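You operate a simulated robot arm through the tools that you are given. There is no shell and no other tool. Be economical: measure what you need, move in short steps, check, and stop when the job is done.

You are at the controls of a simulated robot arm. One attempt, no reset.

TASK
Clear the winder: reels to the rack, draw bar back, counter to nought.
Fine: leave both clamps open.

The check looks at the end state, three seconds after you hand in, the way a careful person would. Anything else that was tipped, shoved, dropped, spilled or broken makes it a failure.

THE ROBOT
A 7-joint arm with a two-finger parallel gripper, fixed in place. Base frame: the origin is at the foot of the arm, x ahead of it, y to its left, z up; the work surface is at about z = 0.8. Readings come in m, degrees, newtons and seconds.
With the tool pointing down near the work surface it reaches from about 0.22 to 0.74 m from the base axis. Its first joint turns from -166.0 to 166.0 degrees. Payload 1.57 kg.
The TCP is the grasp point between the finger pads, 0.03 m short of the fingertips. In the tool frame z runs along the fingers and y along their closing line. Largest opening 0.11 m; finger width 0.024, thickness 0.012; the body of the gripper, 0.048 by 0.112 m, starts 0.078 m behind the TCP.
Orientation is that of the tool frame in the base frame, as a unit quaternion [x, y, z, w]. With the fingers straight down and closing along the base's y, the tool's x points along the base's -x, its y along +y and its z along -z.

THE INTERFACE
- The arm moves only by the tool drive_tool. Its argument "steps" is one flat list of numbers, 7 for each row, row after row: the shift along the base's x, y, z in m, then the turn, a rotation vector about the base's x, y, z in degrees, then the opening, from 0 (shut) to 1 (fully open). In form: [x, y, z, ax, ay, az, jaw, x, y, z, ax, ay, az, jaw, ...]. A call has 1 to 12 rows; each row is the pose to reach, as a shift and turn from the pose commanded when the call began. A row lasts 0.2 s, in which the tool goes at most 0.05 m and 8.6 degrees; a call with a longer step from one row to the next is refused whole, and so is a gripper value outside its range. A pose out of reach is approached as far as the arm can. The call stops where the force on the tool passes 90 N (or 10 N more than at its start, if that is more) or the arm is blocked; 0.2 s more then pass. The fingers move at their own pace (about 0.045 m/s each) and stop on an object; they squeeze with about 31 N. The grip force told is the motor's: it shows also when the fingers shut on nothing. Time passes only in rows, and 0.2 s behind the last, so rows that repeat a pose let the fingers close. The reply holds the time, the measured pose of the TCP, the force on the tool along the base axes, the opening and the grip force, in the units named above and with some noise, and new pictures: "pictures" is both (left out), scene, wrist or none.
- Cameras (640 x 400 px; columns grow to the right, rows downward): "scene" is fixed at [0.3987, 0.5001, 1.412]; the picture's right is [-0.99, -0.16, 0.00], its down [-0.09, 0.54, -0.84] and it looks along [0.13, -0.83, -0.55] (base axes); focal length 315 px, centre (320, 200). "wrist" rides on the gripper at [0.07, 0.016, -0.141] in the tool frame; the picture's right is [-0.23, 0.97, 0.00], its down [-0.86, -0.20, -0.48] and it looks along [-0.47, -0.11, 0.88] (tool axes); focal length 222 px, centre (320, 200). There is no depth. A picture from a camera that has moved, and an enlarged one, comes with that camera's place and axes in the base frame and with its lens.
- lift_body(by): slides the trunk up (or, below 0, down) by that many m; the arm rides with it, the base frame stays. It gives what a move gives, with no picture.
- inspect(camera, box): a new picture of the part [left, top, right, bottom] of that camera's present view, enlarged. It takes no simulated time.
- finish_job(): hands the job in; it is judged then, once.

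Go step by step. Nothing tells you positions but the pictures and the camera data: compare them with the known pose of the tool, close in by small moves and look again before you grip or let go. The budget is 120 turns and 200 pictures, counting those below and the enlarged ones. Unless the task says otherwise, let go and move clear before handing in, and close with one line.

The tools are called by a JSON object that holds its "method" and its "body". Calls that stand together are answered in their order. drive_tool: Moves the arm, as the interface text tells. Its arguments: {"type":"object","properties":{"steps":{"type":"array"},"pictures":{"type":"string","enum":["both","scene","wrist","none"]}},"required":["steps"]} The other tools are called the same way: lift_body (by) slides the trunk up or down; inspect (camera, box) takes an enlarged picture of a part of a camera's view; finish_job () hands the job in.

At the start:

```text
time: 0.0
tcp_pos: [0.212, -0.3328, 1.2125]
ee_rot: [0.0, 1.0, 0.0, 0.001]
wrist_force: [0.3, 0.4, -0.5]
opening: 0.11
finger_force: 0.1
trunk travel left (down, up): [-0.5, 0.09]
```

scene: 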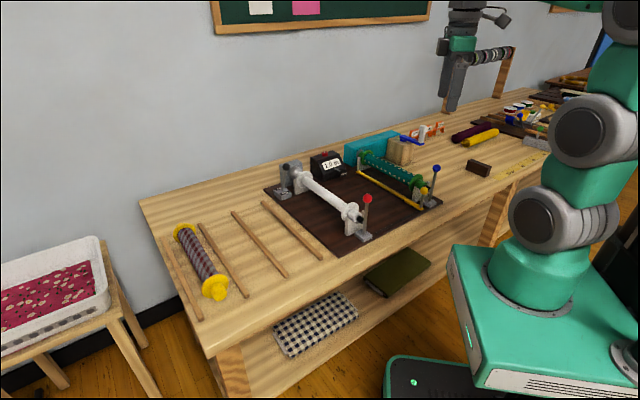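
wrist: 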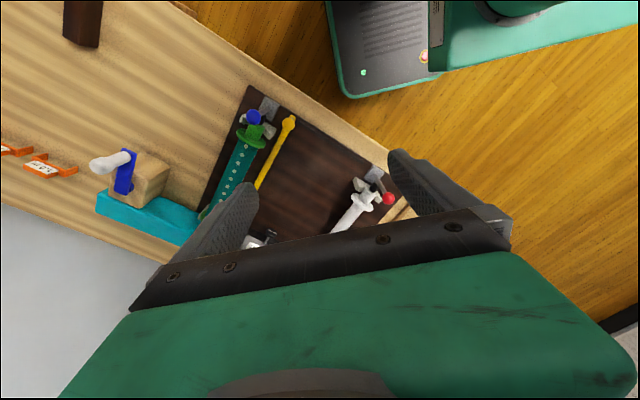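

I see a winder on a dark board with two reels (white and green), each with a clamp lever (red and blue knob), a yellow draw bar, a counter, and a rack with wooden strips to the left. I'll look closer first.

{"method": "inspect", "body": {"camera": "scene", "box": [250, 120, 450, 260]}}

{"method": "inspect", "body": {"camera": "scene", "box": [140, 180, 340, 320]}}

{"method": "inspect", "body": {"camera": "wrist", "box": [180, 70, 420, 250]}}

```text
2.86 times, centred on (350, 190) of scene
camera zoom: at [0.3987, 0.5001, 1.412], right [-0.99, -0.16, 0.0], down [-0.09, 0.54, -0.84], along [0.13, -0.83, -0.55], focal length 899 px, centre (234, 229)
```

zoom: 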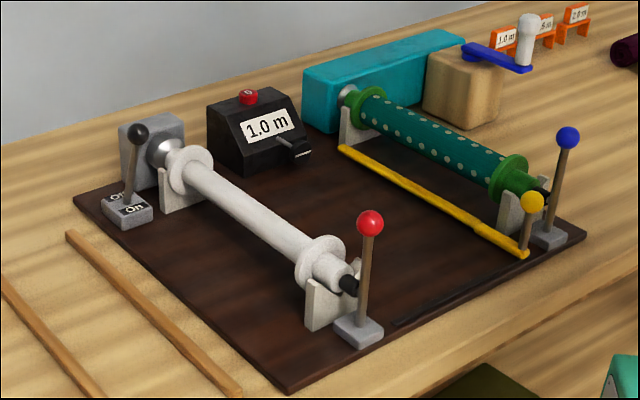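

```text
2.86 times, centred on (240, 250) of scene
camera zoom: at [0.3987, 0.5001, 1.412], right [-0.99, -0.16, 0.0], down [-0.09, 0.54, -0.84], along [0.13, -0.83, -0.55], focal length 899 px, centre (549, 57)
```

zoom: 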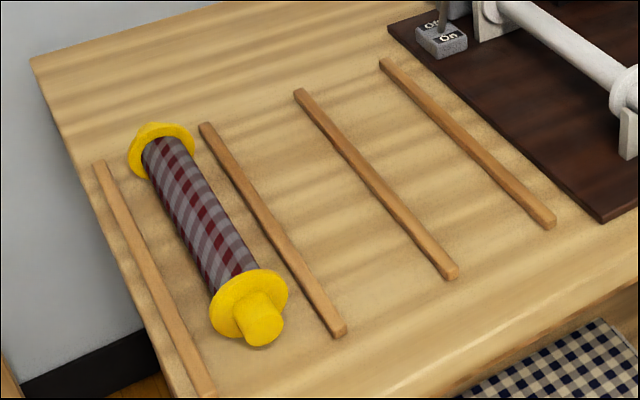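

```text
2.22 times, centred on (300, 160) of wrist
camera zoom: at [0.1421, -0.3177, 1.3529], right [0.23, 0.97, 0.0], down [0.86, -0.2, 0.48], along [0.47, -0.11, -0.88], focal length 494 px, centre (364, 289)
```

zoom: 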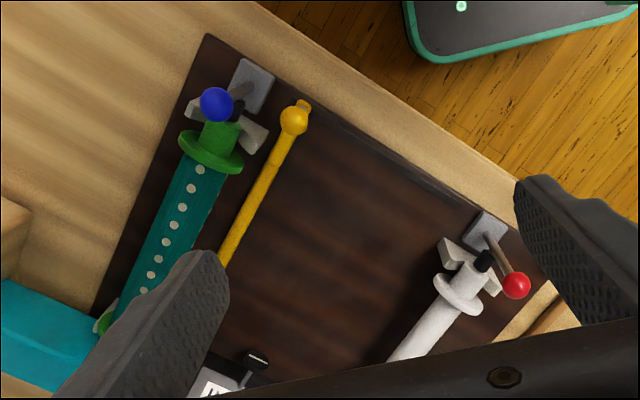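

The board is turned 45° to the base; define e1=(.707,.707) along the table toward the rack and e2=(.707,-.707) away from the robot. I'll turn the tool by -45° about z so it lines up, and look from above.

{"method": "drive_tool", "body": {"steps": [0.008, 0.005, -0.01, 0, 0, -7.5, 1, 0.016, 0.01, -0.02, 0, 0, -15, 1, 0.025, 0.015, -0.03, 0, 0, -22.5, 1, 0.033, 0.02, -0.04, 0, 0, -30, 1, 0.042, 0.025, -0.05, 0, 0, -37.5, 1, 0.05, 0.03, -0.06, 0, 0, -45, 1, 0.05, 0.03, -0.06, 0, 0, -45, 1], "pictures": "wrist"}}

```text
time: 1.6
tcp_pos: [0.2628, -0.3026, 1.1524]
ee_rot: [0.384, 0.923, 0.0, -0.001]
wrist_force: [0.5, -0.3, 0.6]
opening: 0.1102
finger_force: 0.0
trunk travel left (down, up): [-0.5, 0.09]
camera wrist: at [0.2249, -0.2429, 1.2929], right [0.85, 0.53, 0.0], down [0.46, -0.75, 0.48], along [0.25, -0.41, -0.88], focal length 222 px, centre (320, 200)
```

wrist: 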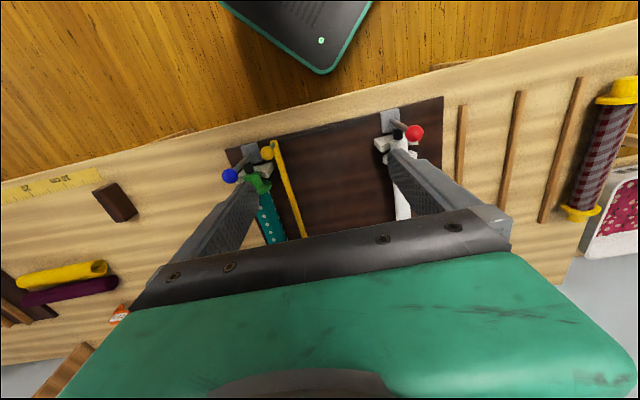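

Let me look at each mechanism closely from the scene camera.

{"method": "inspect", "body": {"camera": "scene", "box": [330, 180, 390, 250]}}

{"method": "inspect", "body": {"camera": "scene", "box": [395, 150, 455, 220]}}

{"method": "inspect", "body": {"camera": "scene", "box": [270, 140, 360, 205]}}

{"method": "inspect", "body": {"camera": "wrist", "box": [210, 90, 310, 250]}}

{"method": "inspect", "body": {"camera": "wrist", "box": [370, 90, 450, 160]}}

```text
5.71 times, centred on (360, 215) of scene
camera zoom: at [0.3987, 0.5001, 1.412], right [-0.99, -0.16, 0.0], down [-0.09, 0.54, -0.84], along [0.13, -0.83, -0.55], focal length 1798 px, centre (91, 114)
```

zoom: 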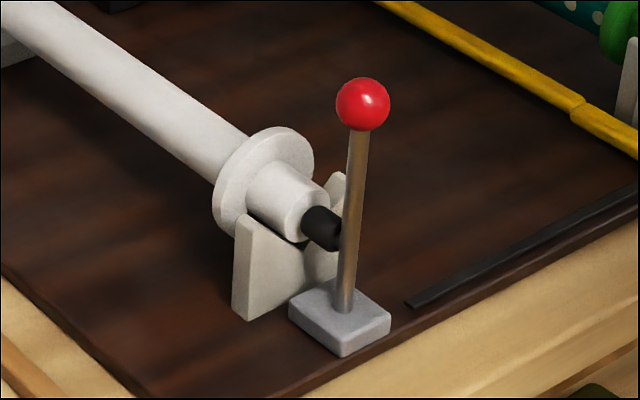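

```text
5.71 times, centred on (425, 185) of scene
camera zoom: at [0.3987, 0.5001, 1.412], right [-0.99, -0.16, 0.0], down [-0.09, 0.54, -0.84], along [0.13, -0.83, -0.55], focal length 1798 px, centre (-280, 286)
```

zoom: 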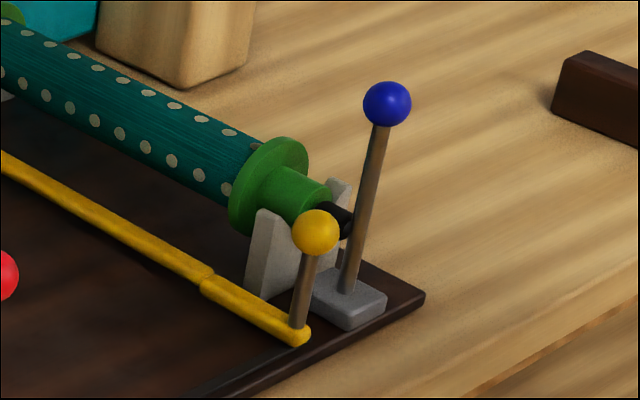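

```text
6.15 times, centred on (315, 172) of scene
camera zoom: at [0.3987, 0.5001, 1.412], right [-0.99, -0.16, 0.0], down [-0.09, 0.54, -0.84], along [0.13, -0.83, -0.55], focal length 1937 px, centre (351, 369)
```

zoom: 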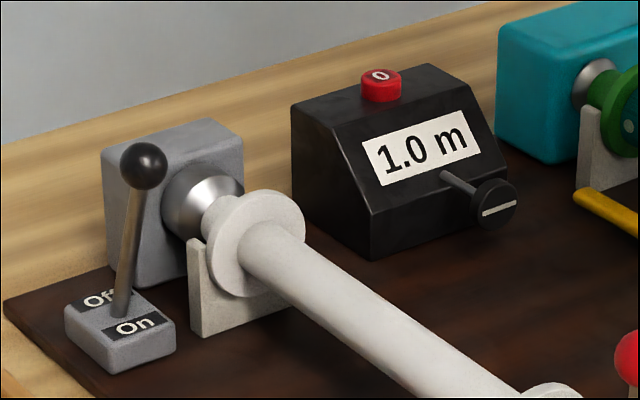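

```text
2.50 times, centred on (260, 170) of wrist
camera zoom: at [0.2249, -0.2429, 1.2929], right [0.85, 0.53, 0.0], down [0.46, -0.75, 0.48], along [0.25, -0.41, -0.88], focal length 555 px, centre (470, 275)
```

zoom: 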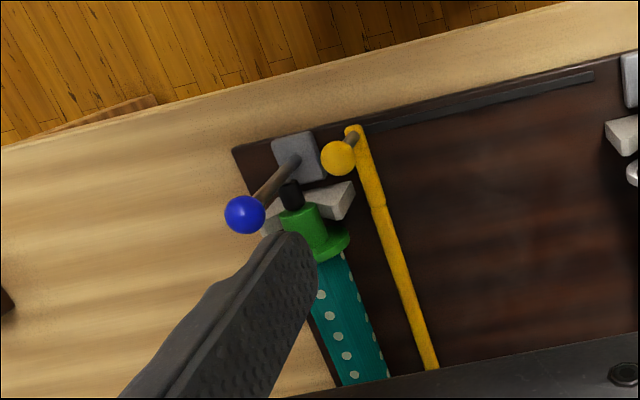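

```text
5.71 times, centred on (410, 125) of wrist
camera zoom: at [0.2249, -0.2429, 1.2929], right [0.85, 0.53, 0.0], down [0.46, -0.75, 0.48], along [0.25, -0.41, -0.88], focal length 1269 px, centre (-194, 629)
```

zoom: 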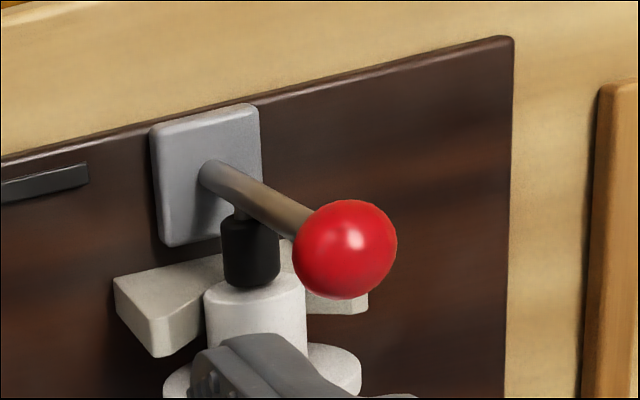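

{"method": "inspect", "body": {"camera": "scene", "box": [350, 165, 390, 190]}}

{"method": "inspect", "body": {"camera": "scene", "box": [405, 190, 445, 215]}}

{"method": "inspect", "body": {"camera": "wrist", "box": [235, 100, 385, 200]}}

```text
16.00 times, centred on (370, 178) of scene
camera zoom: at [0.3987, 0.5001, 1.412], right [-0.99, -0.16, 0.0], down [-0.09, 0.54, -0.84], along [0.13, -0.83, -0.55], focal length 5036 px, centre (-480, 560)
```

zoom: 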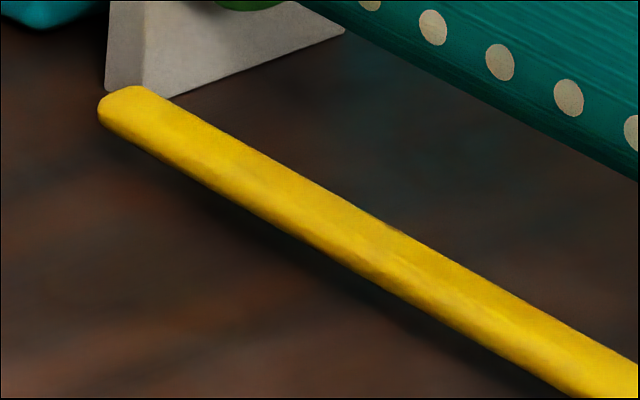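

```text
16.00 times, centred on (425, 202) of scene
camera zoom: at [0.3987, 0.5001, 1.412], right [-0.99, -0.16, 0.0], down [-0.09, 0.54, -0.84], along [0.13, -0.83, -0.55], focal length 5036 px, centre (-1360, 160)
```

zoom: 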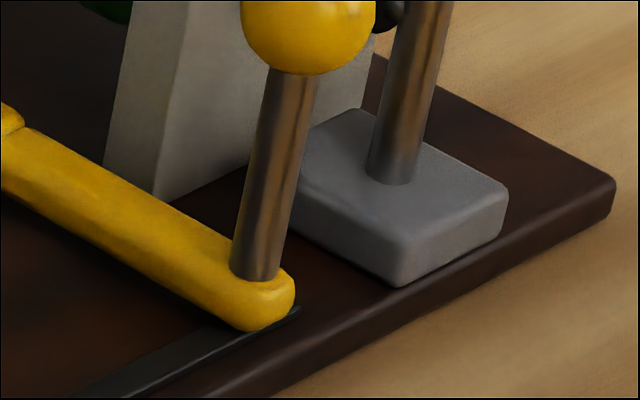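

```text
4.00 times, centred on (310, 150) of wrist
camera zoom: at [0.2249, -0.2429, 1.2929], right [0.85, 0.53, 0.0], down [0.46, -0.75, 0.48], along [0.25, -0.41, -0.88], focal length 888 px, centre (360, 400)
```

zoom: 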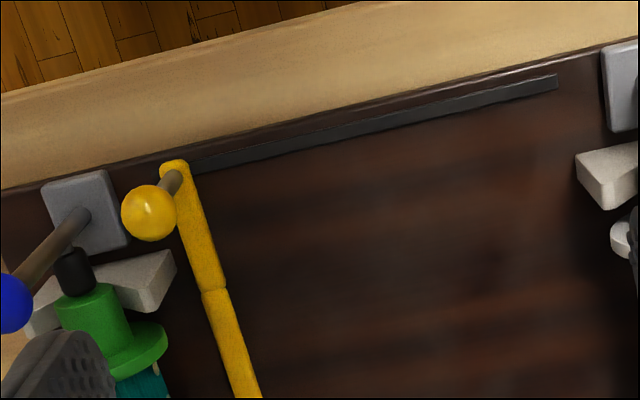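

Both levers stand nearly upright with their black pins in the reels, so I take both clamps as closed. The bar sits at the green end of its rail and the counter shows 1.0 m. I'll go over the red lever ball (about 0.383, -0.230, 0.95).

{"method": "drive_tool", "body": {"steps": [0.024, 0.015, -0.024, 0, 0, 0, 0.6, 0.048, 0.029, -0.048, 0, 0, 0, 0.6, 0.072, 0.044, -0.072, 0, 0, 0, 0.6, 0.096, 0.058, -0.096, 0, 0, 0, 0.6, 0.12, 0.073, -0.12, 0, 0, 0, 0.6, 0.12, 0.073, -0.12, 0, 0, 0, 0.6]}}

```text
time: 3.0
tcp_pos: [0.3819, -0.2302, 1.0324]
ee_rot: [0.384, 0.924, -0.001, 0.0]
wrist_force: [-0.6, -0.3, 0.0]
opening: 0.0659
finger_force: 0.0
trunk travel left (down, up): [-0.5, 0.09]
camera wrist: at [0.3449, -0.1701, 1.1725], right [0.85, 0.53, 0.0], down [0.46, -0.75, 0.48], along [0.25, -0.41, -0.88], focal length 222 px, centre (320, 200)
```

scene: 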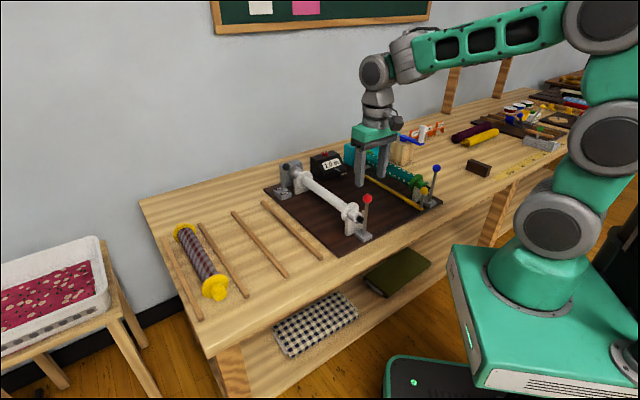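
wrist: 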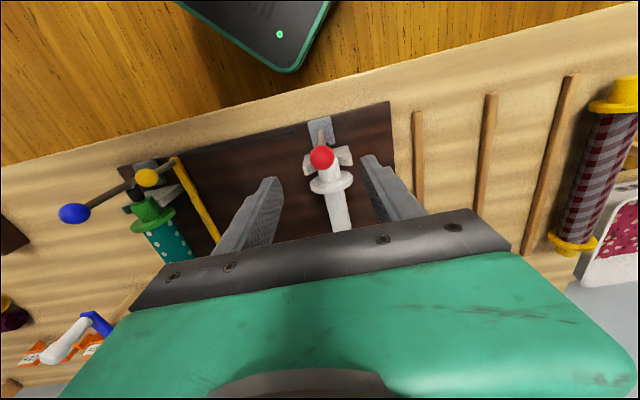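

Aligned with the red ball. Descend and grip it.

{"method": "drive_tool", "body": {"steps": [0.0, 0, -0.04, 0, 0, 0, 0.6, 0.0, 0.0, -0.083, 0, 0, 0, 0.6, 0.0, 0, -0.083, 0, 0, 0, 0.3, 0.0, 0, -0.083, 0, 0, 0, 0.15, 0.0, 0, -0.083, 0, 0, 0, 0.15, 0.0, 0, -0.083, 0, 0, 0, 0.15], "pictures": "both"}}

```text
time: 4.4
tcp_pos: [0.3836, -0.227, 0.9485]
ee_rot: [0.38, 0.925, 0.0, -0.001]
wrist_force: [12.2, 12.1, -3.9]
opening: 0.0256
finger_force: 25.5
trunk travel left (down, up): [-0.5, 0.09]
camera wrist: at [0.3455, -0.1681, 1.0891], right [0.85, 0.53, 0.0], down [0.47, -0.74, 0.48], along [0.25, -0.41, -0.88], focal length 222 px, centre (320, 200)
```

scene: 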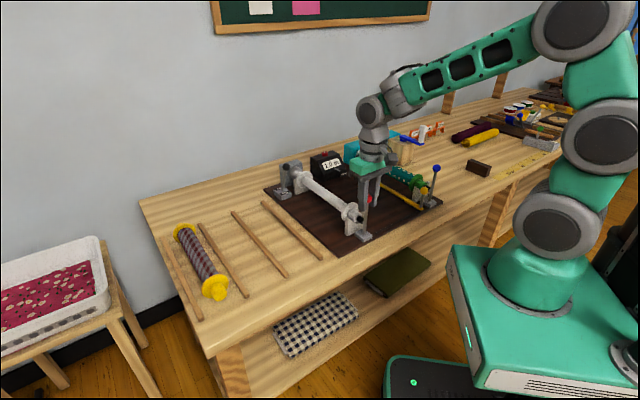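
wrist: 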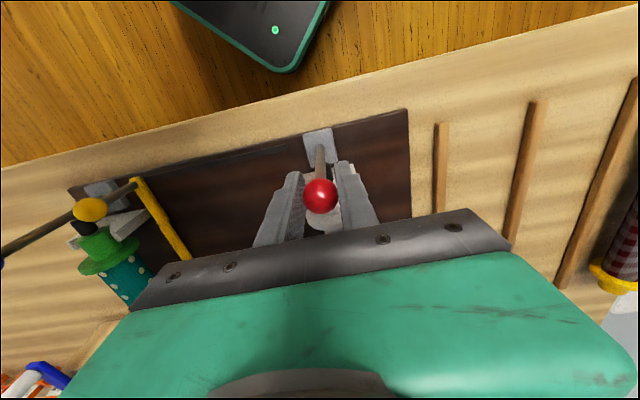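

Gripped. Pull toward the robot (−e2) gently and read the force.

{"method": "drive_tool", "body": {"steps": [-0.005, 0.01, 0, 0, 0, 0, 0.15, -0.012, 0.017, 0, 0, 0, 0, 0.15, -0.019, 0.024, -0.002, 0, 0, 0, 0.15], "pictures": "wrist"}}

```text
time: 5.2
tcp_pos: [0.3632, -0.2081, 0.9481]
ee_rot: [0.385, 0.923, 0.0, 0.001]
wrist_force: [-2.2, -11.7, 3.0]
opening: 0.0256
finger_force: 37.2
trunk travel left (down, up): [-0.5, 0.09]
camera wrist: at [0.3249, -0.147, 1.0886], right [0.85, 0.53, 0.0], down [0.46, -0.75, 0.48], along [0.25, -0.41, -0.88], focal length 222 px, centre (320, 200)
```

wrist: 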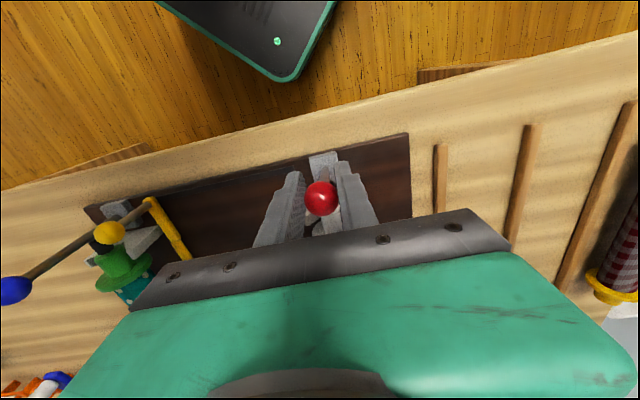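

It moves freely. Continue along the arc.

{"method": "drive_tool", "body": {"steps": [-0.008, 0.008, -0.004, 0, 0, 0, 0.15, -0.016, 0.016, -0.009, 0, 0, 0, 0.15, -0.024, 0.024, -0.015, 0, 0, 0, 0.15, -0.03, 0.03, -0.021, 0, 0, 0, 0.15], "pictures": "both"}}

```text
time: 6.2
tcp_pos: [0.3318, -0.1764, 0.9259]
ee_rot: [0.383, 0.924, -0.001, 0.0]
wrist_force: [-6.7, -6.6, 3.7]
opening: 0.0255
finger_force: 20.0
trunk travel left (down, up): [-0.5, 0.09]
camera wrist: at [0.2942, -0.1167, 1.0671], right [0.85, 0.53, 0.0], down [0.46, -0.75, 0.48], along [0.25, -0.41, -0.88], focal length 222 px, centre (320, 200)
```

scene: 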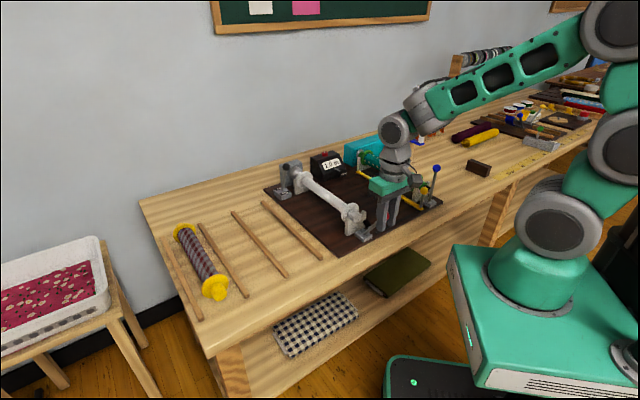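
wrist: 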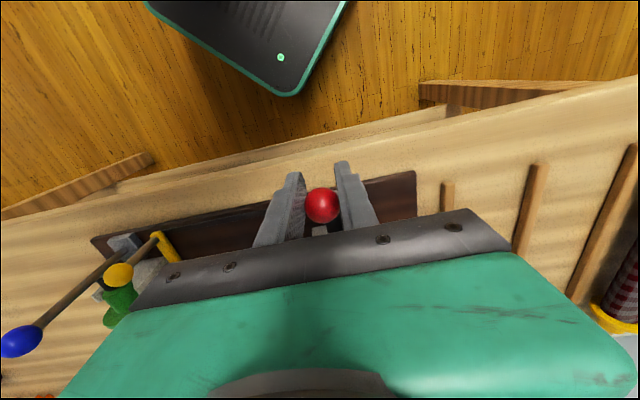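

{"method": "inspect", "body": {"camera": "scene", "box": [330, 190, 410, 250]}}

```text
6.67 times, centred on (370, 220) of scene
camera zoom: at [0.3987, 0.5001, 1.412], right [-0.99, -0.16, 0.0], down [-0.09, 0.54, -0.84], along [0.13, -0.83, -0.55], focal length 2098 px, centre (-13, 67)
```

zoom: 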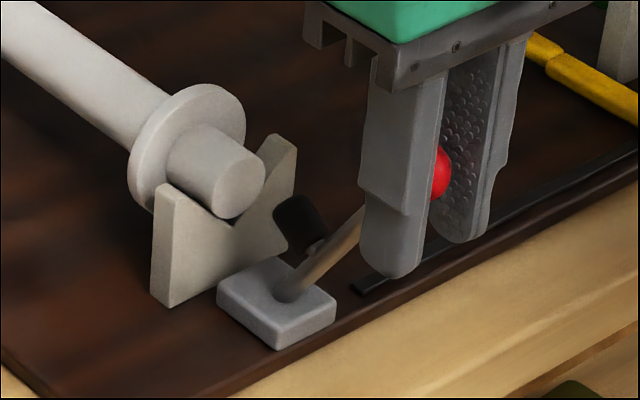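

The black plug rides on the lever and is now clear of the reel. Go a little further to find the stop.

{"method": "drive_tool", "body": {"steps": [-0.006, 0.006, -0.008, 0, 0, 0, 0.15, -0.012, 0.012, -0.018, 0, 0, 0, 0.15, -0.012, 0.012, -0.018, 0, 0, 0, 0.15], "pictures": "none"}}

```text
time: 7.0
tcp_pos: [0.32, -0.1635, 0.9068]
ee_rot: [0.382, 0.924, 0.001, -0.001]
wrist_force: [-8.2, -2.9, 3.1]
opening: 0.0255
finger_force: 26.9
trunk travel left (down, up): [-0.5, 0.09]
```

{"method": "drive_tool", "body": {"steps": [-0.005, 0.005, -0.009, 0, 0, 0, 0.15, -0.01, 0.01, -0.02, 0, 0, 0, 0.15, -0.01, 0.01, -0.02, 0, 0, 0, 0.15], "pictures": "none"}}

```text
time: 7.8
tcp_pos: [0.3102, -0.1538, 0.8866]
ee_rot: [0.383, 0.924, 0.0, -0.002]
wrist_force: [-8.0, -4.9, 1.1]
opening: 0.0238
finger_force: 3.9
trunk travel left (down, up): [-0.5, 0.09]
```

The ball may be slipping (stop reached). Release, rise and look.

{"method": "drive_tool", "body": {"steps": [0, 0, 0, 0, 0, 0, 0.5, 0, 0, 0, 0, 0, 0, 0.5, 0, 0, 0.05, 0, 0, 0, 0.5, 0, 0, 0.1, 0, 0, 0, 0.5, 0, 0, 0.14, 0, 0, 0, 0.5, 0, 0, 0.14, 0, 0, 0, 0.5], "pictures": "both"}}

{"method": "inspect", "body": {"camera": "scene", "box": [330, 190, 410, 250]}}

```text
time: 9.2
tcp_pos: [0.3123, -0.1549, 1.0285]
ee_rot: [0.382, 0.924, 0.0, 0.0]
wrist_force: [0.9, -0.1, -0.6]
opening: 0.0553
finger_force: 0.0
trunk travel left (down, up): [-0.5, 0.09]
camera wrist: at [0.2733, -0.0943, 1.1694], right [0.85, 0.53, 0.0], down [0.46, -0.75, 0.48], along [0.25, -0.41, -0.88], focal length 222 px, centre (320, 200)
```

scene: 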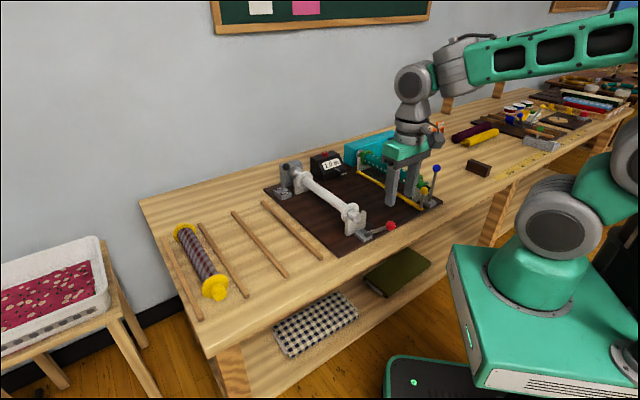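
wrist: 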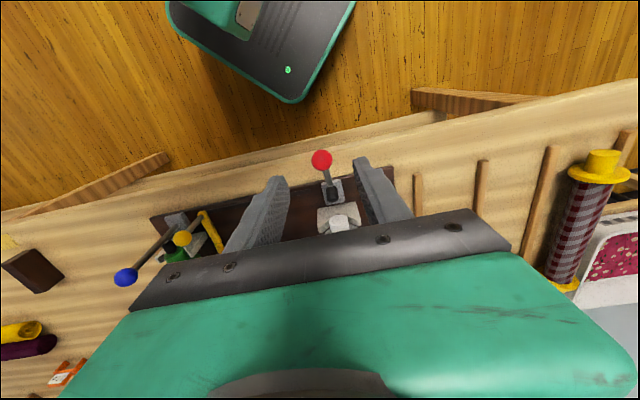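

```text
6.67 times, centred on (370, 220) of scene
camera zoom: at [0.3987, 0.5001, 1.412], right [-0.99, -0.16, 0.0], down [-0.09, 0.54, -0.84], along [0.13, -0.83, -0.55], focal length 2098 px, centre (-13, 67)
```

zoom: 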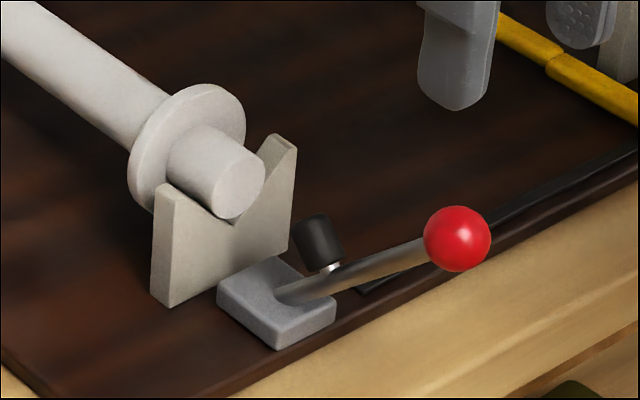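

Red clamp is fully open. Now move above the blue ball (~0.172, -0.44).

{"method": "drive_tool", "body": {"steps": [-0.02, -0.04, 0.01, 0, 0, 0, 0.55, -0.04, -0.08, 0.01, 0, 0, 0, 0.55, -0.06, -0.12, 0.01, 0, 0, 0, 0.55, -0.08, -0.16, 0.01, 0, 0, 0, 0.55, -0.1, -0.2, 0.01, 0, 0, 0, 0.55, -0.12, -0.24, 0.01, 0, 0, 0, 0.55, -0.14, -0.285, 0.01, 0, 0, 0, 0.55, -0.14, -0.285, 0.01, 0, 0, 0, 0.55], "pictures": "both"}}

```text
time: 11.0
tcp_pos: [0.1732, -0.4411, 1.0375]
ee_rot: [0.384, 0.924, 0.001, 0.001]
wrist_force: [0.0, -0.4, 0.3]
opening: 0.0605
finger_force: 0.0
trunk travel left (down, up): [-0.5, 0.09]
camera wrist: at [0.1341, -0.3805, 1.1788], right [0.85, 0.53, 0.0], down [0.46, -0.75, 0.48], along [0.25, -0.41, -0.88], focal length 222 px, centre (320, 200)
```

scene: 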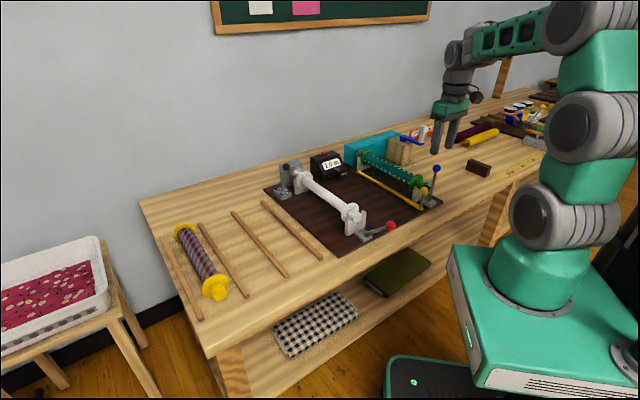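
wrist: 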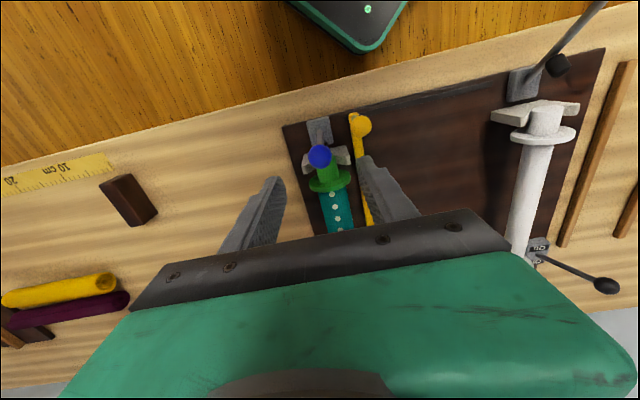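

Aligned. Descend and grip the blue ball.

{"method": "drive_tool", "body": {"steps": [-0.002, -0.001, -0.045, 0, 0, 0, 0.55, -0.002, -0.001, -0.089, 0, 0, 0, 0.55, -0.002, -0.001, -0.089, 0, 0, 0, 0.3, -0.002, -0.001, -0.089, 0, 0, 0, 0.15, -0.002, -0.001, -0.089, 0, 0, 0, 0.15, -0.002, -0.001, -0.089, 0, 0, 0, 0.15], "pictures": "wrist"}}

```text
time: 12.4
tcp_pos: [0.17, -0.4383, 0.9488]
ee_rot: [0.382, 0.924, 0.0, -0.001]
wrist_force: [11.1, 7.9, -1.2]
opening: 0.0257
finger_force: 27.6
trunk travel left (down, up): [-0.5, 0.09]
camera wrist: at [0.1326, -0.3796, 1.0896], right [0.85, 0.53, 0.0], down [0.47, -0.75, 0.48], along [0.25, -0.4, -0.88], focal length 222 px, centre (320, 200)
```

wrist: 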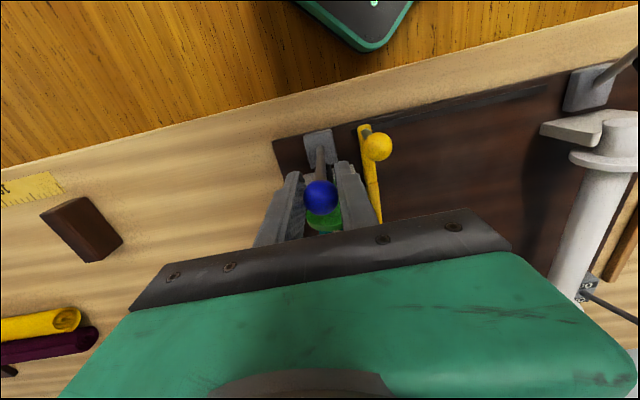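

{"method": "drive_tool", "body": {"steps": [-0.009, 0.009, -0.002, 0, 0, 0, 0.15, -0.018, 0.018, -0.004, 0, 0, 0, 0.15, -0.027, 0.027, -0.009, 0, 0, 0, 0.15, -0.0354, 0.0354, -0.014, 0, 0, 0, 0.15, -0.043, 0.043, -0.02, 0, 0, 0, 0.15, -0.0495, 0.0495, -0.027, 0, 0, 0, 0.15, -0.0555, 0.0555, -0.034, 0, 0, 0, 0.15, -0.061, 0.061, -0.042, 0, 0, 0, 0.15, -0.0655, 0.0655, -0.05, 0, 0, 0, 0.15, -0.0693, 0.0693, -0.058, 0, 0, 0, 0.15], "pictures": "scene"}}

```text
time: 14.6
tcp_pos: [0.1006, -0.371, 0.8917]
ee_rot: [0.383, 0.924, 0.0, 0.0]
wrist_force: [10.2, 7.8, 4.5]
opening: 0.0279
finger_force: 6.8
trunk travel left (down, up): [-0.5, 0.09]
```

scene: 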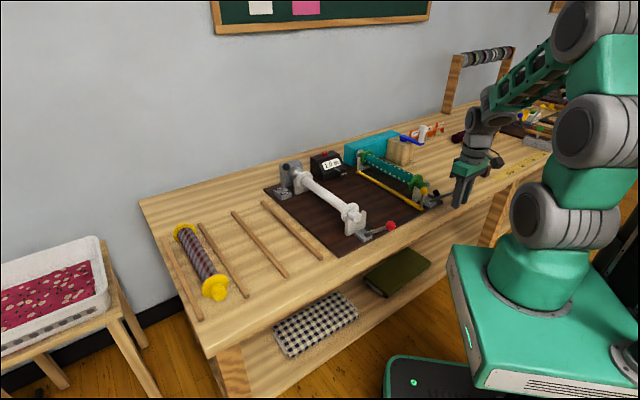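

Release, rise and check the blue lever.

{"method": "drive_tool", "body": {"steps": [0, 0, 0, 0, 0, 0, 0.5, 0, 0, 0, 0, 0, 0, 0.5, 0, 0, 0.05, 0, 0, 0, 0.5, 0, 0, 0.1, 0, 0, 0, 0.5, 0, 0, 0.14, 0, 0, 0, 0.5, 0, 0, 0.14, 0, 0, 0, 0.5], "pictures": "none"}}

{"method": "inspect", "body": {"camera": "scene", "box": [340, 130, 480, 230]}}

```text
time: 16.0
tcp_pos: [0.099, -0.3695, 1.0323]
ee_rot: [0.383, 0.924, -0.001, 0.0]
wrist_force: [-0.3, 0.1, -0.3]
opening: 0.055
finger_force: 0.1
trunk travel left (down, up): [-0.5, 0.09]
```

```text
4.00 times, centred on (410, 180) of scene
camera zoom: at [0.3987, 0.5001, 1.412], right [-0.99, -0.16, 0.0], down [-0.09, 0.54, -0.84], along [0.13, -0.83, -0.55], focal length 1259 px, centre (-40, 280)
```

zoom: 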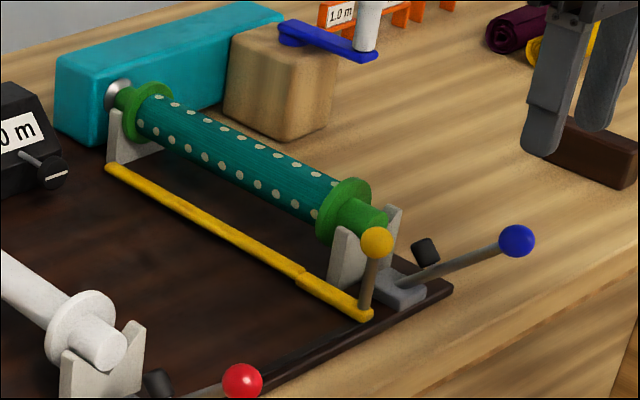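

Both clamps are open. Now the white reel: axis at about e1=0.11, z≈0.866. I go above it at (0.488, -0.332), gripping slightly on the robot side of its middle for reach.

{"method": "drive_tool", "body": {"steps": [0.043, 0.004, 0.01, 0, 0, 0, 0.6, 0.086, 0.008, 0.01, 0, 0, 0, 0.6, 0.13, 0.012, 0.01, 0, 0, 0, 0.6, 0.173, 0.016, 0.01, 0, 0, 0, 0.6, 0.216, 0.02, 0.01, 0, 0, 0, 0.6, 0.26, 0.025, 0.01, 0, 0, 0, 0.6, 0.303, 0.029, 0.01, 0, 0, 0, 0.6, 0.346, 0.033, 0.01, 0, 0, 0, 0.6, 0.389, 0.0375, 0.01, 0, 0, 0, 0.6, 0.389, 0.0375, 0.01, 0, 0, 0, 0.6], "pictures": "both"}}

```text
time: 18.2
tcp_pos: [0.4894, -0.3351, 1.0404]
ee_rot: [0.382, 0.924, 0.0, -0.001]
wrist_force: [0.4, 0.3, -0.2]
opening: 0.0659
finger_force: 0.1
trunk travel left (down, up): [-0.5, 0.09]
camera wrist: at [0.4504, -0.2743, 1.1815], right [0.85, 0.53, 0.0], down [0.46, -0.75, 0.48], along [0.25, -0.41, -0.88], focal length 222 px, centre (320, 200)
```

scene: 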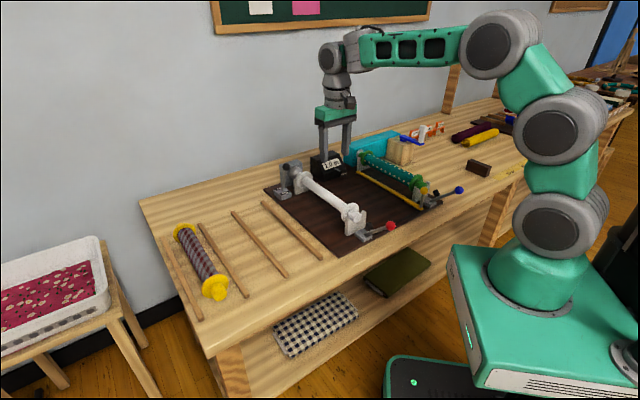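
wrist: 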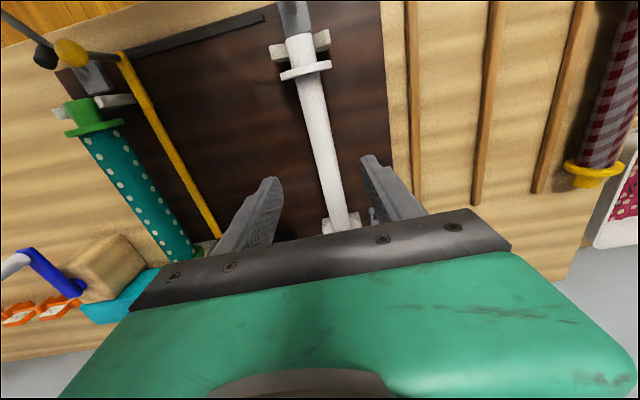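

Centred on the reel within a millimetre or two. Descend to the axis and grip.

{"method": "drive_tool", "body": {"steps": [0, 0, -0.045, 0, 0, 0, 0.6, 0, 0, -0.09, 0, 0, 0, 0.6, 0, 0, -0.135, 0, 0, 0, 0.6, 0, 0, -0.173, 0, 0, 0, 0.6, 0, 0, -0.173, 0, 0, 0, 0.3, 0, 0, -0.173, 0, 0, 0, 0.1, 0, 0, -0.173, 0, 0, 0, 0.1, 0, 0, -0.173, 0, 0, 0, 0.1], "pictures": "both"}}

{"method": "inspect", "body": {"camera": "scene", "box": [270, 140, 390, 240]}}

```text
time: 20.0
tcp_pos: [0.4889, -0.3323, 0.8674]
ee_rot: [0.381, 0.924, -0.001, 0.0]
wrist_force: [2.8, 2.5, 0.3]
opening: 0.0311
finger_force: 29.8
trunk travel left (down, up): [-0.5, 0.09]
camera wrist: at [0.4505, -0.2732, 1.0085], right [0.85, 0.53, 0.0], down [0.46, -0.75, 0.48], along [0.25, -0.41, -0.88], focal length 222 px, centre (320, 200)
```

scene: 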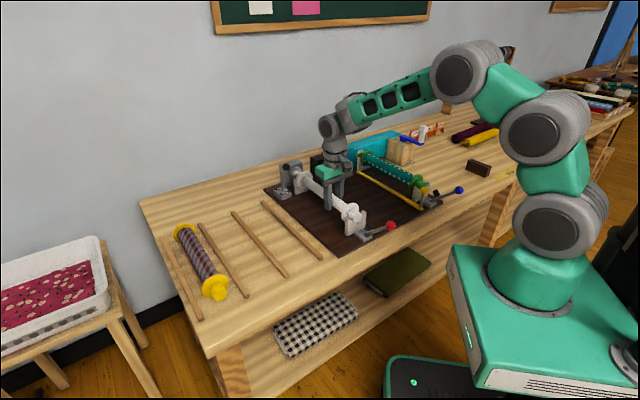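
wrist: 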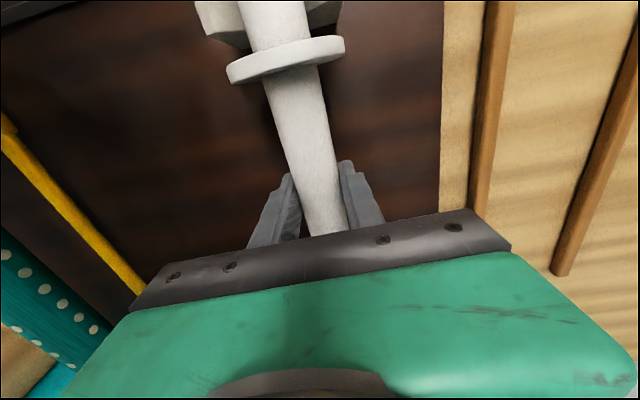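

```text
4.00 times, centred on (330, 190) of scene
camera zoom: at [0.3987, 0.5001, 1.412], right [-0.99, -0.16, 0.0], down [-0.09, 0.54, -0.84], along [0.13, -0.83, -0.55], focal length 1259 px, centre (280, 240)
```

zoom: 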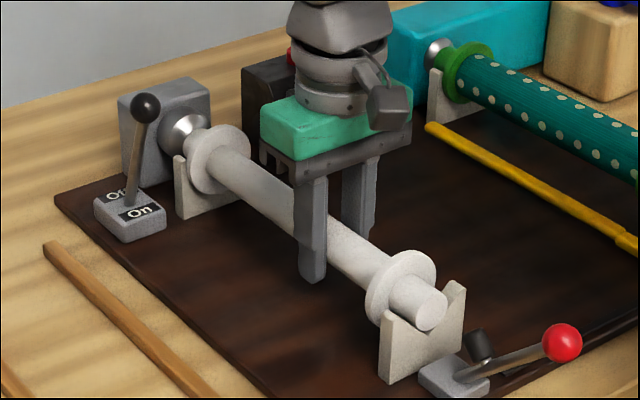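

Firm grip on the reel's body. Lift slowly and watch the force.

{"method": "drive_tool", "body": {"steps": [0, 0, 0.008, 0, 0, 0, 0.1, 0, 0, 0.016, 0, 0, 0, 0.1, 0, 0, 0.024, 0, 0, 0, 0.1], "pictures": "none"}}

{"method": "inspect", "body": {"camera": "scene", "box": [270, 140, 390, 240]}}

```text
time: 20.8
tcp_pos: [0.4891, -0.3344, 0.8909]
ee_rot: [0.383, 0.924, 0.001, 0.0]
wrist_force: [-0.2, 0.0, -0.9]
opening: 0.0309
finger_force: 31.1
trunk travel left (down, up): [-0.5, 0.09]
```

```text
4.00 times, centred on (330, 190) of scene
camera zoom: at [0.3987, 0.5001, 1.412], right [-0.99, -0.16, 0.0], down [-0.09, 0.54, -0.84], along [0.13, -0.83, -0.55], focal length 1259 px, centre (280, 240)
```

zoom: 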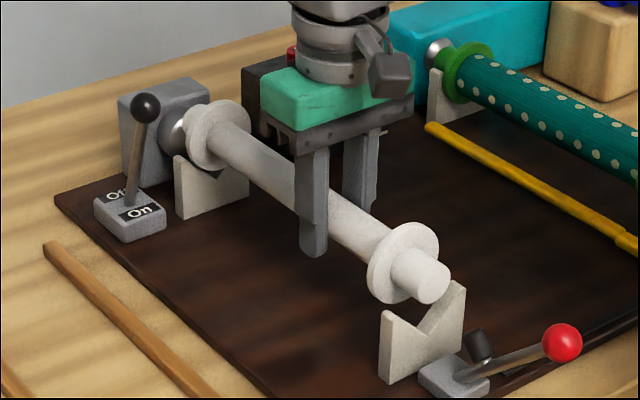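

The reel is free. Lift it to z≈1.0 and carry it along +e1 over rack slot B (between the 2nd and 3rd strips).

{"method": "drive_tool", "body": {"steps": [0, 0, 0.04, 0, 0, 0, 0.1, 0, 0, 0.08, 0, 0, 0, 0.1, 0, 0, 0.115, 0, 0, 0, 0.1, 0.031, 0.033, 0.115, 0, 0, 0, 0.1, 0.062, 0.066, 0.115, 0, 0, 0, 0.1, 0.093, 0.1, 0.115, 0, 0, 0, 0.1, 0.124, 0.133, 0.115, 0, 0, 0, 0.1, 0.155, 0.166, 0.115, 0, 0, 0, 0.1, 0.185, 0.199, 0.115, 0, 0, 0, 0.1, 0.215, 0.232, 0.115, 0, 0, 0, 0.1, 0.215, 0.232, 0.115, 0, 0, 0, 0.1], "pictures": "both"}}

{"method": "inspect", "body": {"camera": "scene", "box": [140, 160, 300, 330]}}

```text
time: 23.2
tcp_pos: [0.7028, -0.1003, 1.0042]
ee_rot: [0.383, 0.924, 0.0, 0.0]
wrist_force: [0.5, -0.3, -2.0]
opening: 0.0312
finger_force: 31.2
trunk travel left (down, up): [-0.5, 0.09]
camera wrist: at [0.6657, -0.0407, 1.1466], right [0.85, 0.53, 0.0], down [0.46, -0.75, 0.48], along [0.25, -0.41, -0.88], focal length 222 px, centre (320, 200)
```

scene: 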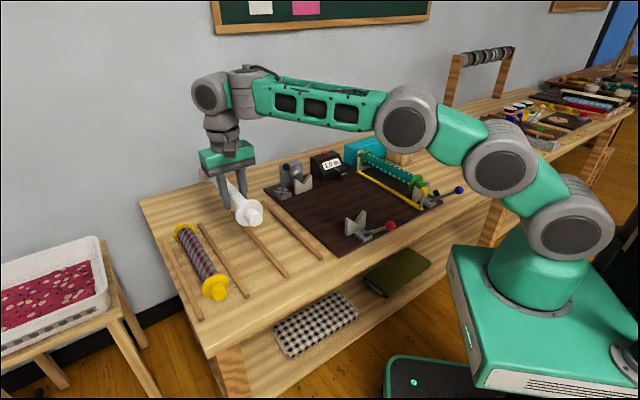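
wrist: 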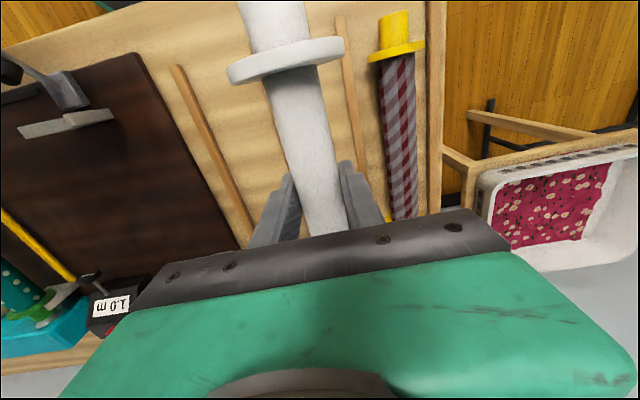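

```text
2.35 times, centred on (220, 245) of scene
camera zoom: at [0.3987, 0.5001, 1.412], right [-0.99, -0.16, 0.0], down [-0.09, 0.54, -0.84], along [0.13, -0.83, -0.55], focal length 740 px, centre (555, 94)
```

zoom: 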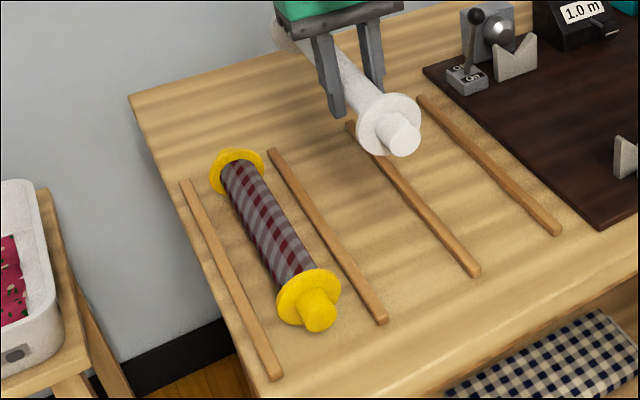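

Position over slot B checks out against strips S2 and S4. Lower to just above the surface.

{"method": "drive_tool", "body": {"steps": [0, 0, -0.04, 0, 0, 0, 0.1, 0, 0, -0.08, 0, 0, 0, 0.1, 0, 0, -0.12, 0, 0, 0, 0.1, 0, 0, -0.15, 0, 0, 0, 0.1, 0, 0, -0.15, 0, 0, 0, 0.1], "pictures": "both"}}

{"method": "inspect", "body": {"camera": "scene", "box": [180, 180, 320, 290]}}

```text
time: 24.4
tcp_pos: [0.7029, -0.1011, 0.8558]
ee_rot: [0.383, 0.924, -0.001, 0.001]
wrist_force: [0.6, 0.6, -0.8]
opening: 0.0309
finger_force: 30.2
trunk travel left (down, up): [-0.5, 0.09]
camera wrist: at [0.6656, -0.0413, 0.9969], right [0.85, 0.53, 0.0], down [0.46, -0.75, 0.48], along [0.25, -0.41, -0.88], focal length 222 px, centre (320, 200)
```

scene: 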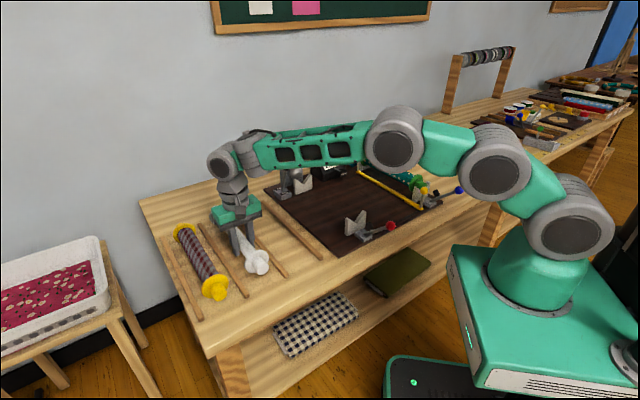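
wrist: 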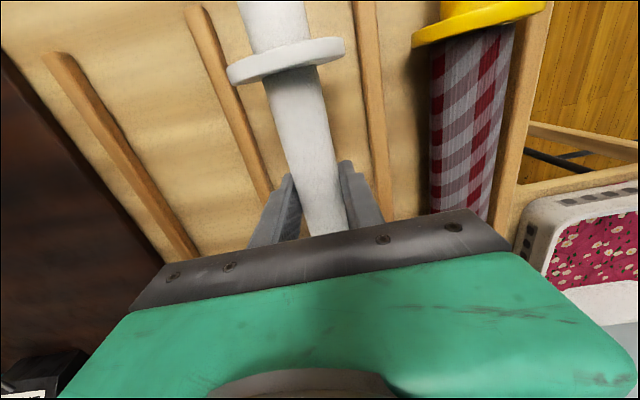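

```text
3.64 times, centred on (250, 235) of scene
camera zoom: at [0.3987, 0.5001, 1.412], right [-0.99, -0.16, 0.0], down [-0.09, 0.54, -0.84], along [0.13, -0.83, -0.55], focal length 1144 px, centre (574, 73)
```

zoom: 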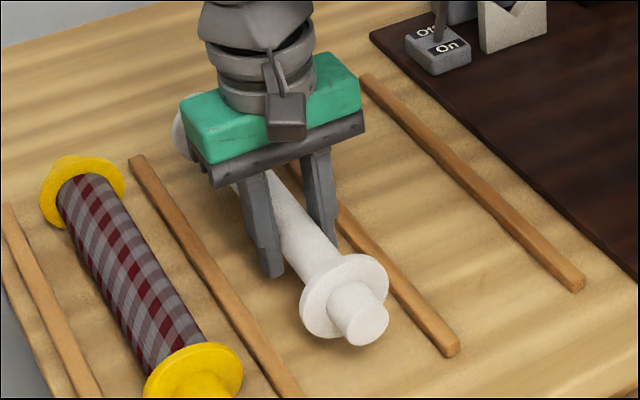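

Nicely centred between strips. Ease down to contact.

{"method": "drive_tool", "body": {"steps": [0, 0, -0.008, 0, 0, 0, 0.1, 0, 0, -0.014, 0, 0, 0, 0.1, 0, 0, -0.019, 0, 0, 0, 0.1, 0, 0, -0.022, 0, 0, 0, 0.1], "pictures": "none"}}

{"method": "inspect", "body": {"camera": "scene", "box": [200, 210, 300, 290]}}

```text
time: 25.4
tcp_pos: [0.7043, -0.1009, 0.8366]
ee_rot: [0.382, 0.924, 0.001, 0.0]
wrist_force: [-0.7, 0.0, -0.5]
opening: 0.0312
finger_force: 31.2
trunk travel left (down, up): [-0.5, 0.09]
```

```text
5.00 times, centred on (250, 250) of scene
camera zoom: at [0.3987, 0.5001, 1.412], right [-0.99, -0.16, 0.0], down [-0.09, 0.54, -0.84], along [0.13, -0.83, -0.55], focal length 1574 px, centre (670, -50)
```

zoom: 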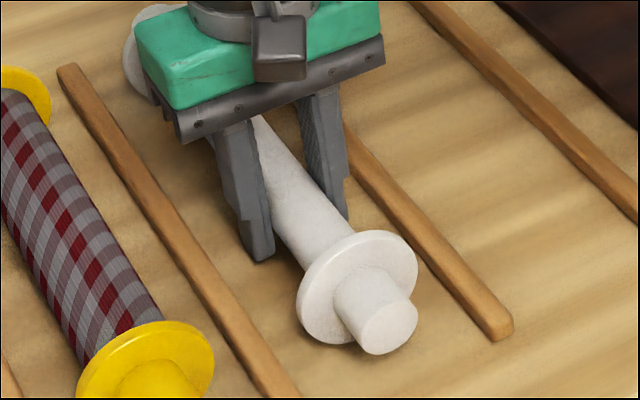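

{"method": "drive_tool", "body": {"steps": [0, 0, -0.002, 0, 0, 0, 0.1, 0, 0, -0.004, 0, 0, 0, 0.1, 0, 0, -0.006, 0, 0, 0, 0.1], "pictures": "none"}}

```text
time: 26.2
tcp_pos: [0.7042, -0.1007, 0.8347]
ee_rot: [0.383, 0.924, 0.001, 0.004]
wrist_force: [-3.3, 1.2, 28.2]
opening: 0.0311
finger_force: 30.9
trunk travel left (down, up): [-0.5, 0.09]
```

Contact. Ease the load off and open slowly.

{"method": "drive_tool", "body": {"steps": [0, 0, 0.004, 0, 0, 0, 0.1, 0, 0, 0.004, 0, 0, 0, 0.32, 0, 0, 0.004, 0, 0, 0, 0.45, 0, 0, 0.004, 0, 0, 0, 0.6, 0, 0, 0.004, 0, 0, 0, 0.6], "pictures": "wrist"}}

{"method": "inspect", "body": {"camera": "scene", "box": [200, 210, 300, 290]}}

```text
time: 27.4
tcp_pos: [0.7034, -0.1017, 0.8333]
ee_rot: [0.383, 0.924, 0.0, 0.001]
wrist_force: [-0.8, -0.2, -0.8]
opening: 0.0662
finger_force: 0.0
trunk travel left (down, up): [-0.5, 0.09]
camera wrist: at [0.6656, -0.0413, 0.9737], right [0.85, 0.53, 0.0], down [0.46, -0.75, 0.48], along [0.25, -0.41, -0.88], focal length 222 px, centre (320, 200)
```

wrist: 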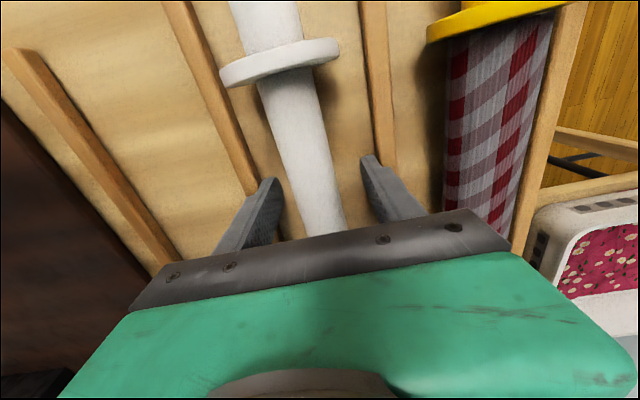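

```text
5.00 times, centred on (250, 250) of scene
camera zoom: at [0.3987, 0.5001, 1.412], right [-0.99, -0.16, 0.0], down [-0.09, 0.54, -0.84], along [0.13, -0.83, -0.55], focal length 1574 px, centre (670, -50)
```

zoom: 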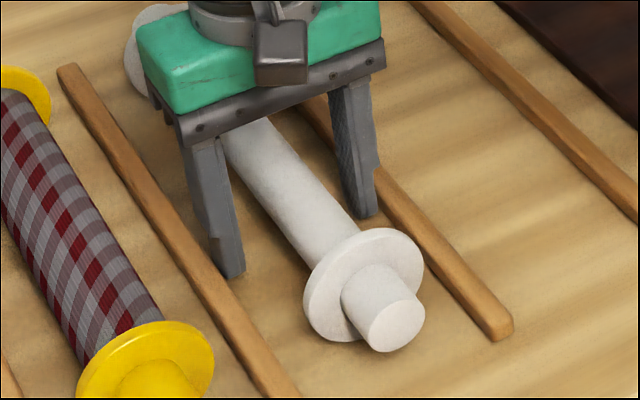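

The white reel rests in slot B. Rise and start toward the green reel.

{"method": "drive_tool", "body": {"steps": [0, 0, 0.03, 0, 0, 0, 0.6, 0, 0, 0.075, 0, 0, 0, 0.6, 0, 0, 0.12, 0, 0, 0, 0.6, 0, 0, 0.165, 0, 0, 0, 0.6, 0, 0, 0.205, 0, 0, 0, 0.6, -0.032, -0.035, 0.205, 0, 0, 0, 0.6, -0.064, -0.07, 0.205, 0, 0, 0, 0.6, -0.096, -0.105, 0.205, 0, 0, 0, 0.6, -0.128, -0.14, 0.205, 0, 0, 0, 0.6, -0.16, -0.175, 0.205, 0, 0, 0, 0.6, -0.192, -0.21, 0.205, 0, 0, 0, 0.6, -0.224, -0.245, 0.205, 0, 0, 0, 0.6], "pictures": "scene"}}

{"method": "drive_tool", "body": {"steps": [-0.032, -0.035, 0, 0, 0, 0, 0.7, -0.064, -0.07, 0, 0, 0, 0, 0.7, -0.096, -0.105, 0, 0, 0, 0, 0.7, -0.128, -0.14, 0, 0, 0, 0, 0.7, -0.16, -0.175, 0, 0, 0, 0, 0.7, -0.189, -0.212, 0, 0, 0, 0, 0.7, -0.189, -0.212, 0, 0, 0, 0, 0.7], "pictures": "both"}}

```text
time: 30.0
tcp_pos: [0.4798, -0.3472, 1.0375]
ee_rot: [0.383, 0.924, 0.0, 0.001]
wrist_force: [0.3, 0.0, -0.3]
opening: 0.0659
finger_force: 0.2
trunk travel left (down, up): [-0.5, 0.09]
```

scene: 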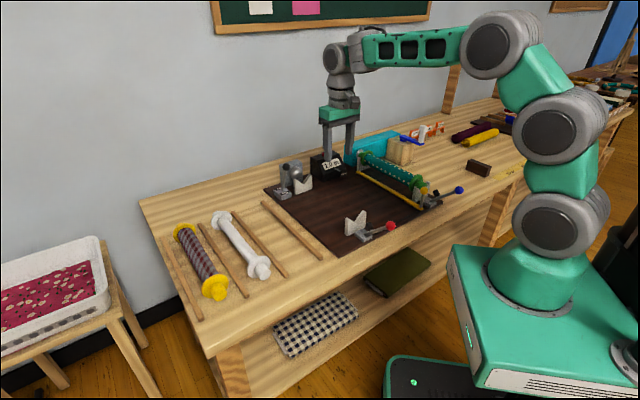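

```text
time: 31.6
tcp_pos: [0.2901, -0.5583, 1.0364]
ee_rot: [0.382, 0.924, 0.001, 0.001]
wrist_force: [0.2, -0.3, -1.1]
opening: 0.0768
finger_force: 0.1
trunk travel left (down, up): [-0.5, 0.09]
camera wrist: at [0.2525, -0.4981, 1.1771], right [0.85, 0.53, 0.0], down [0.46, -0.75, 0.48], along [0.25, -0.41, -0.88], focal length 222 px, centre (320, 200)
```

scene: 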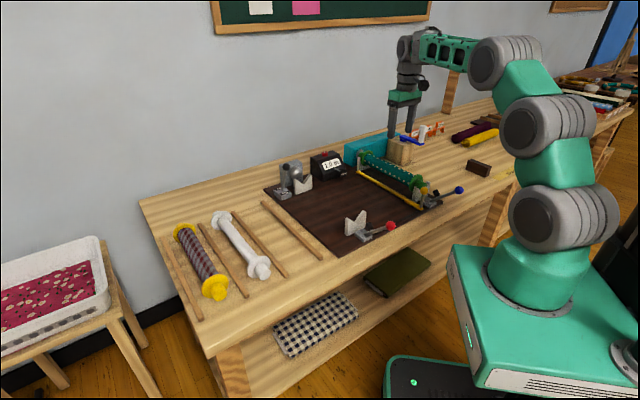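
wrist: 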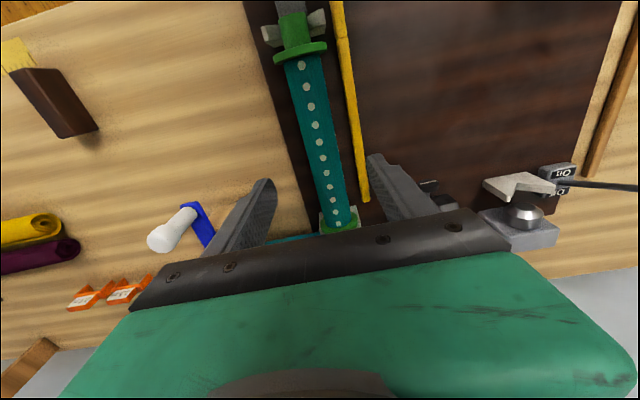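

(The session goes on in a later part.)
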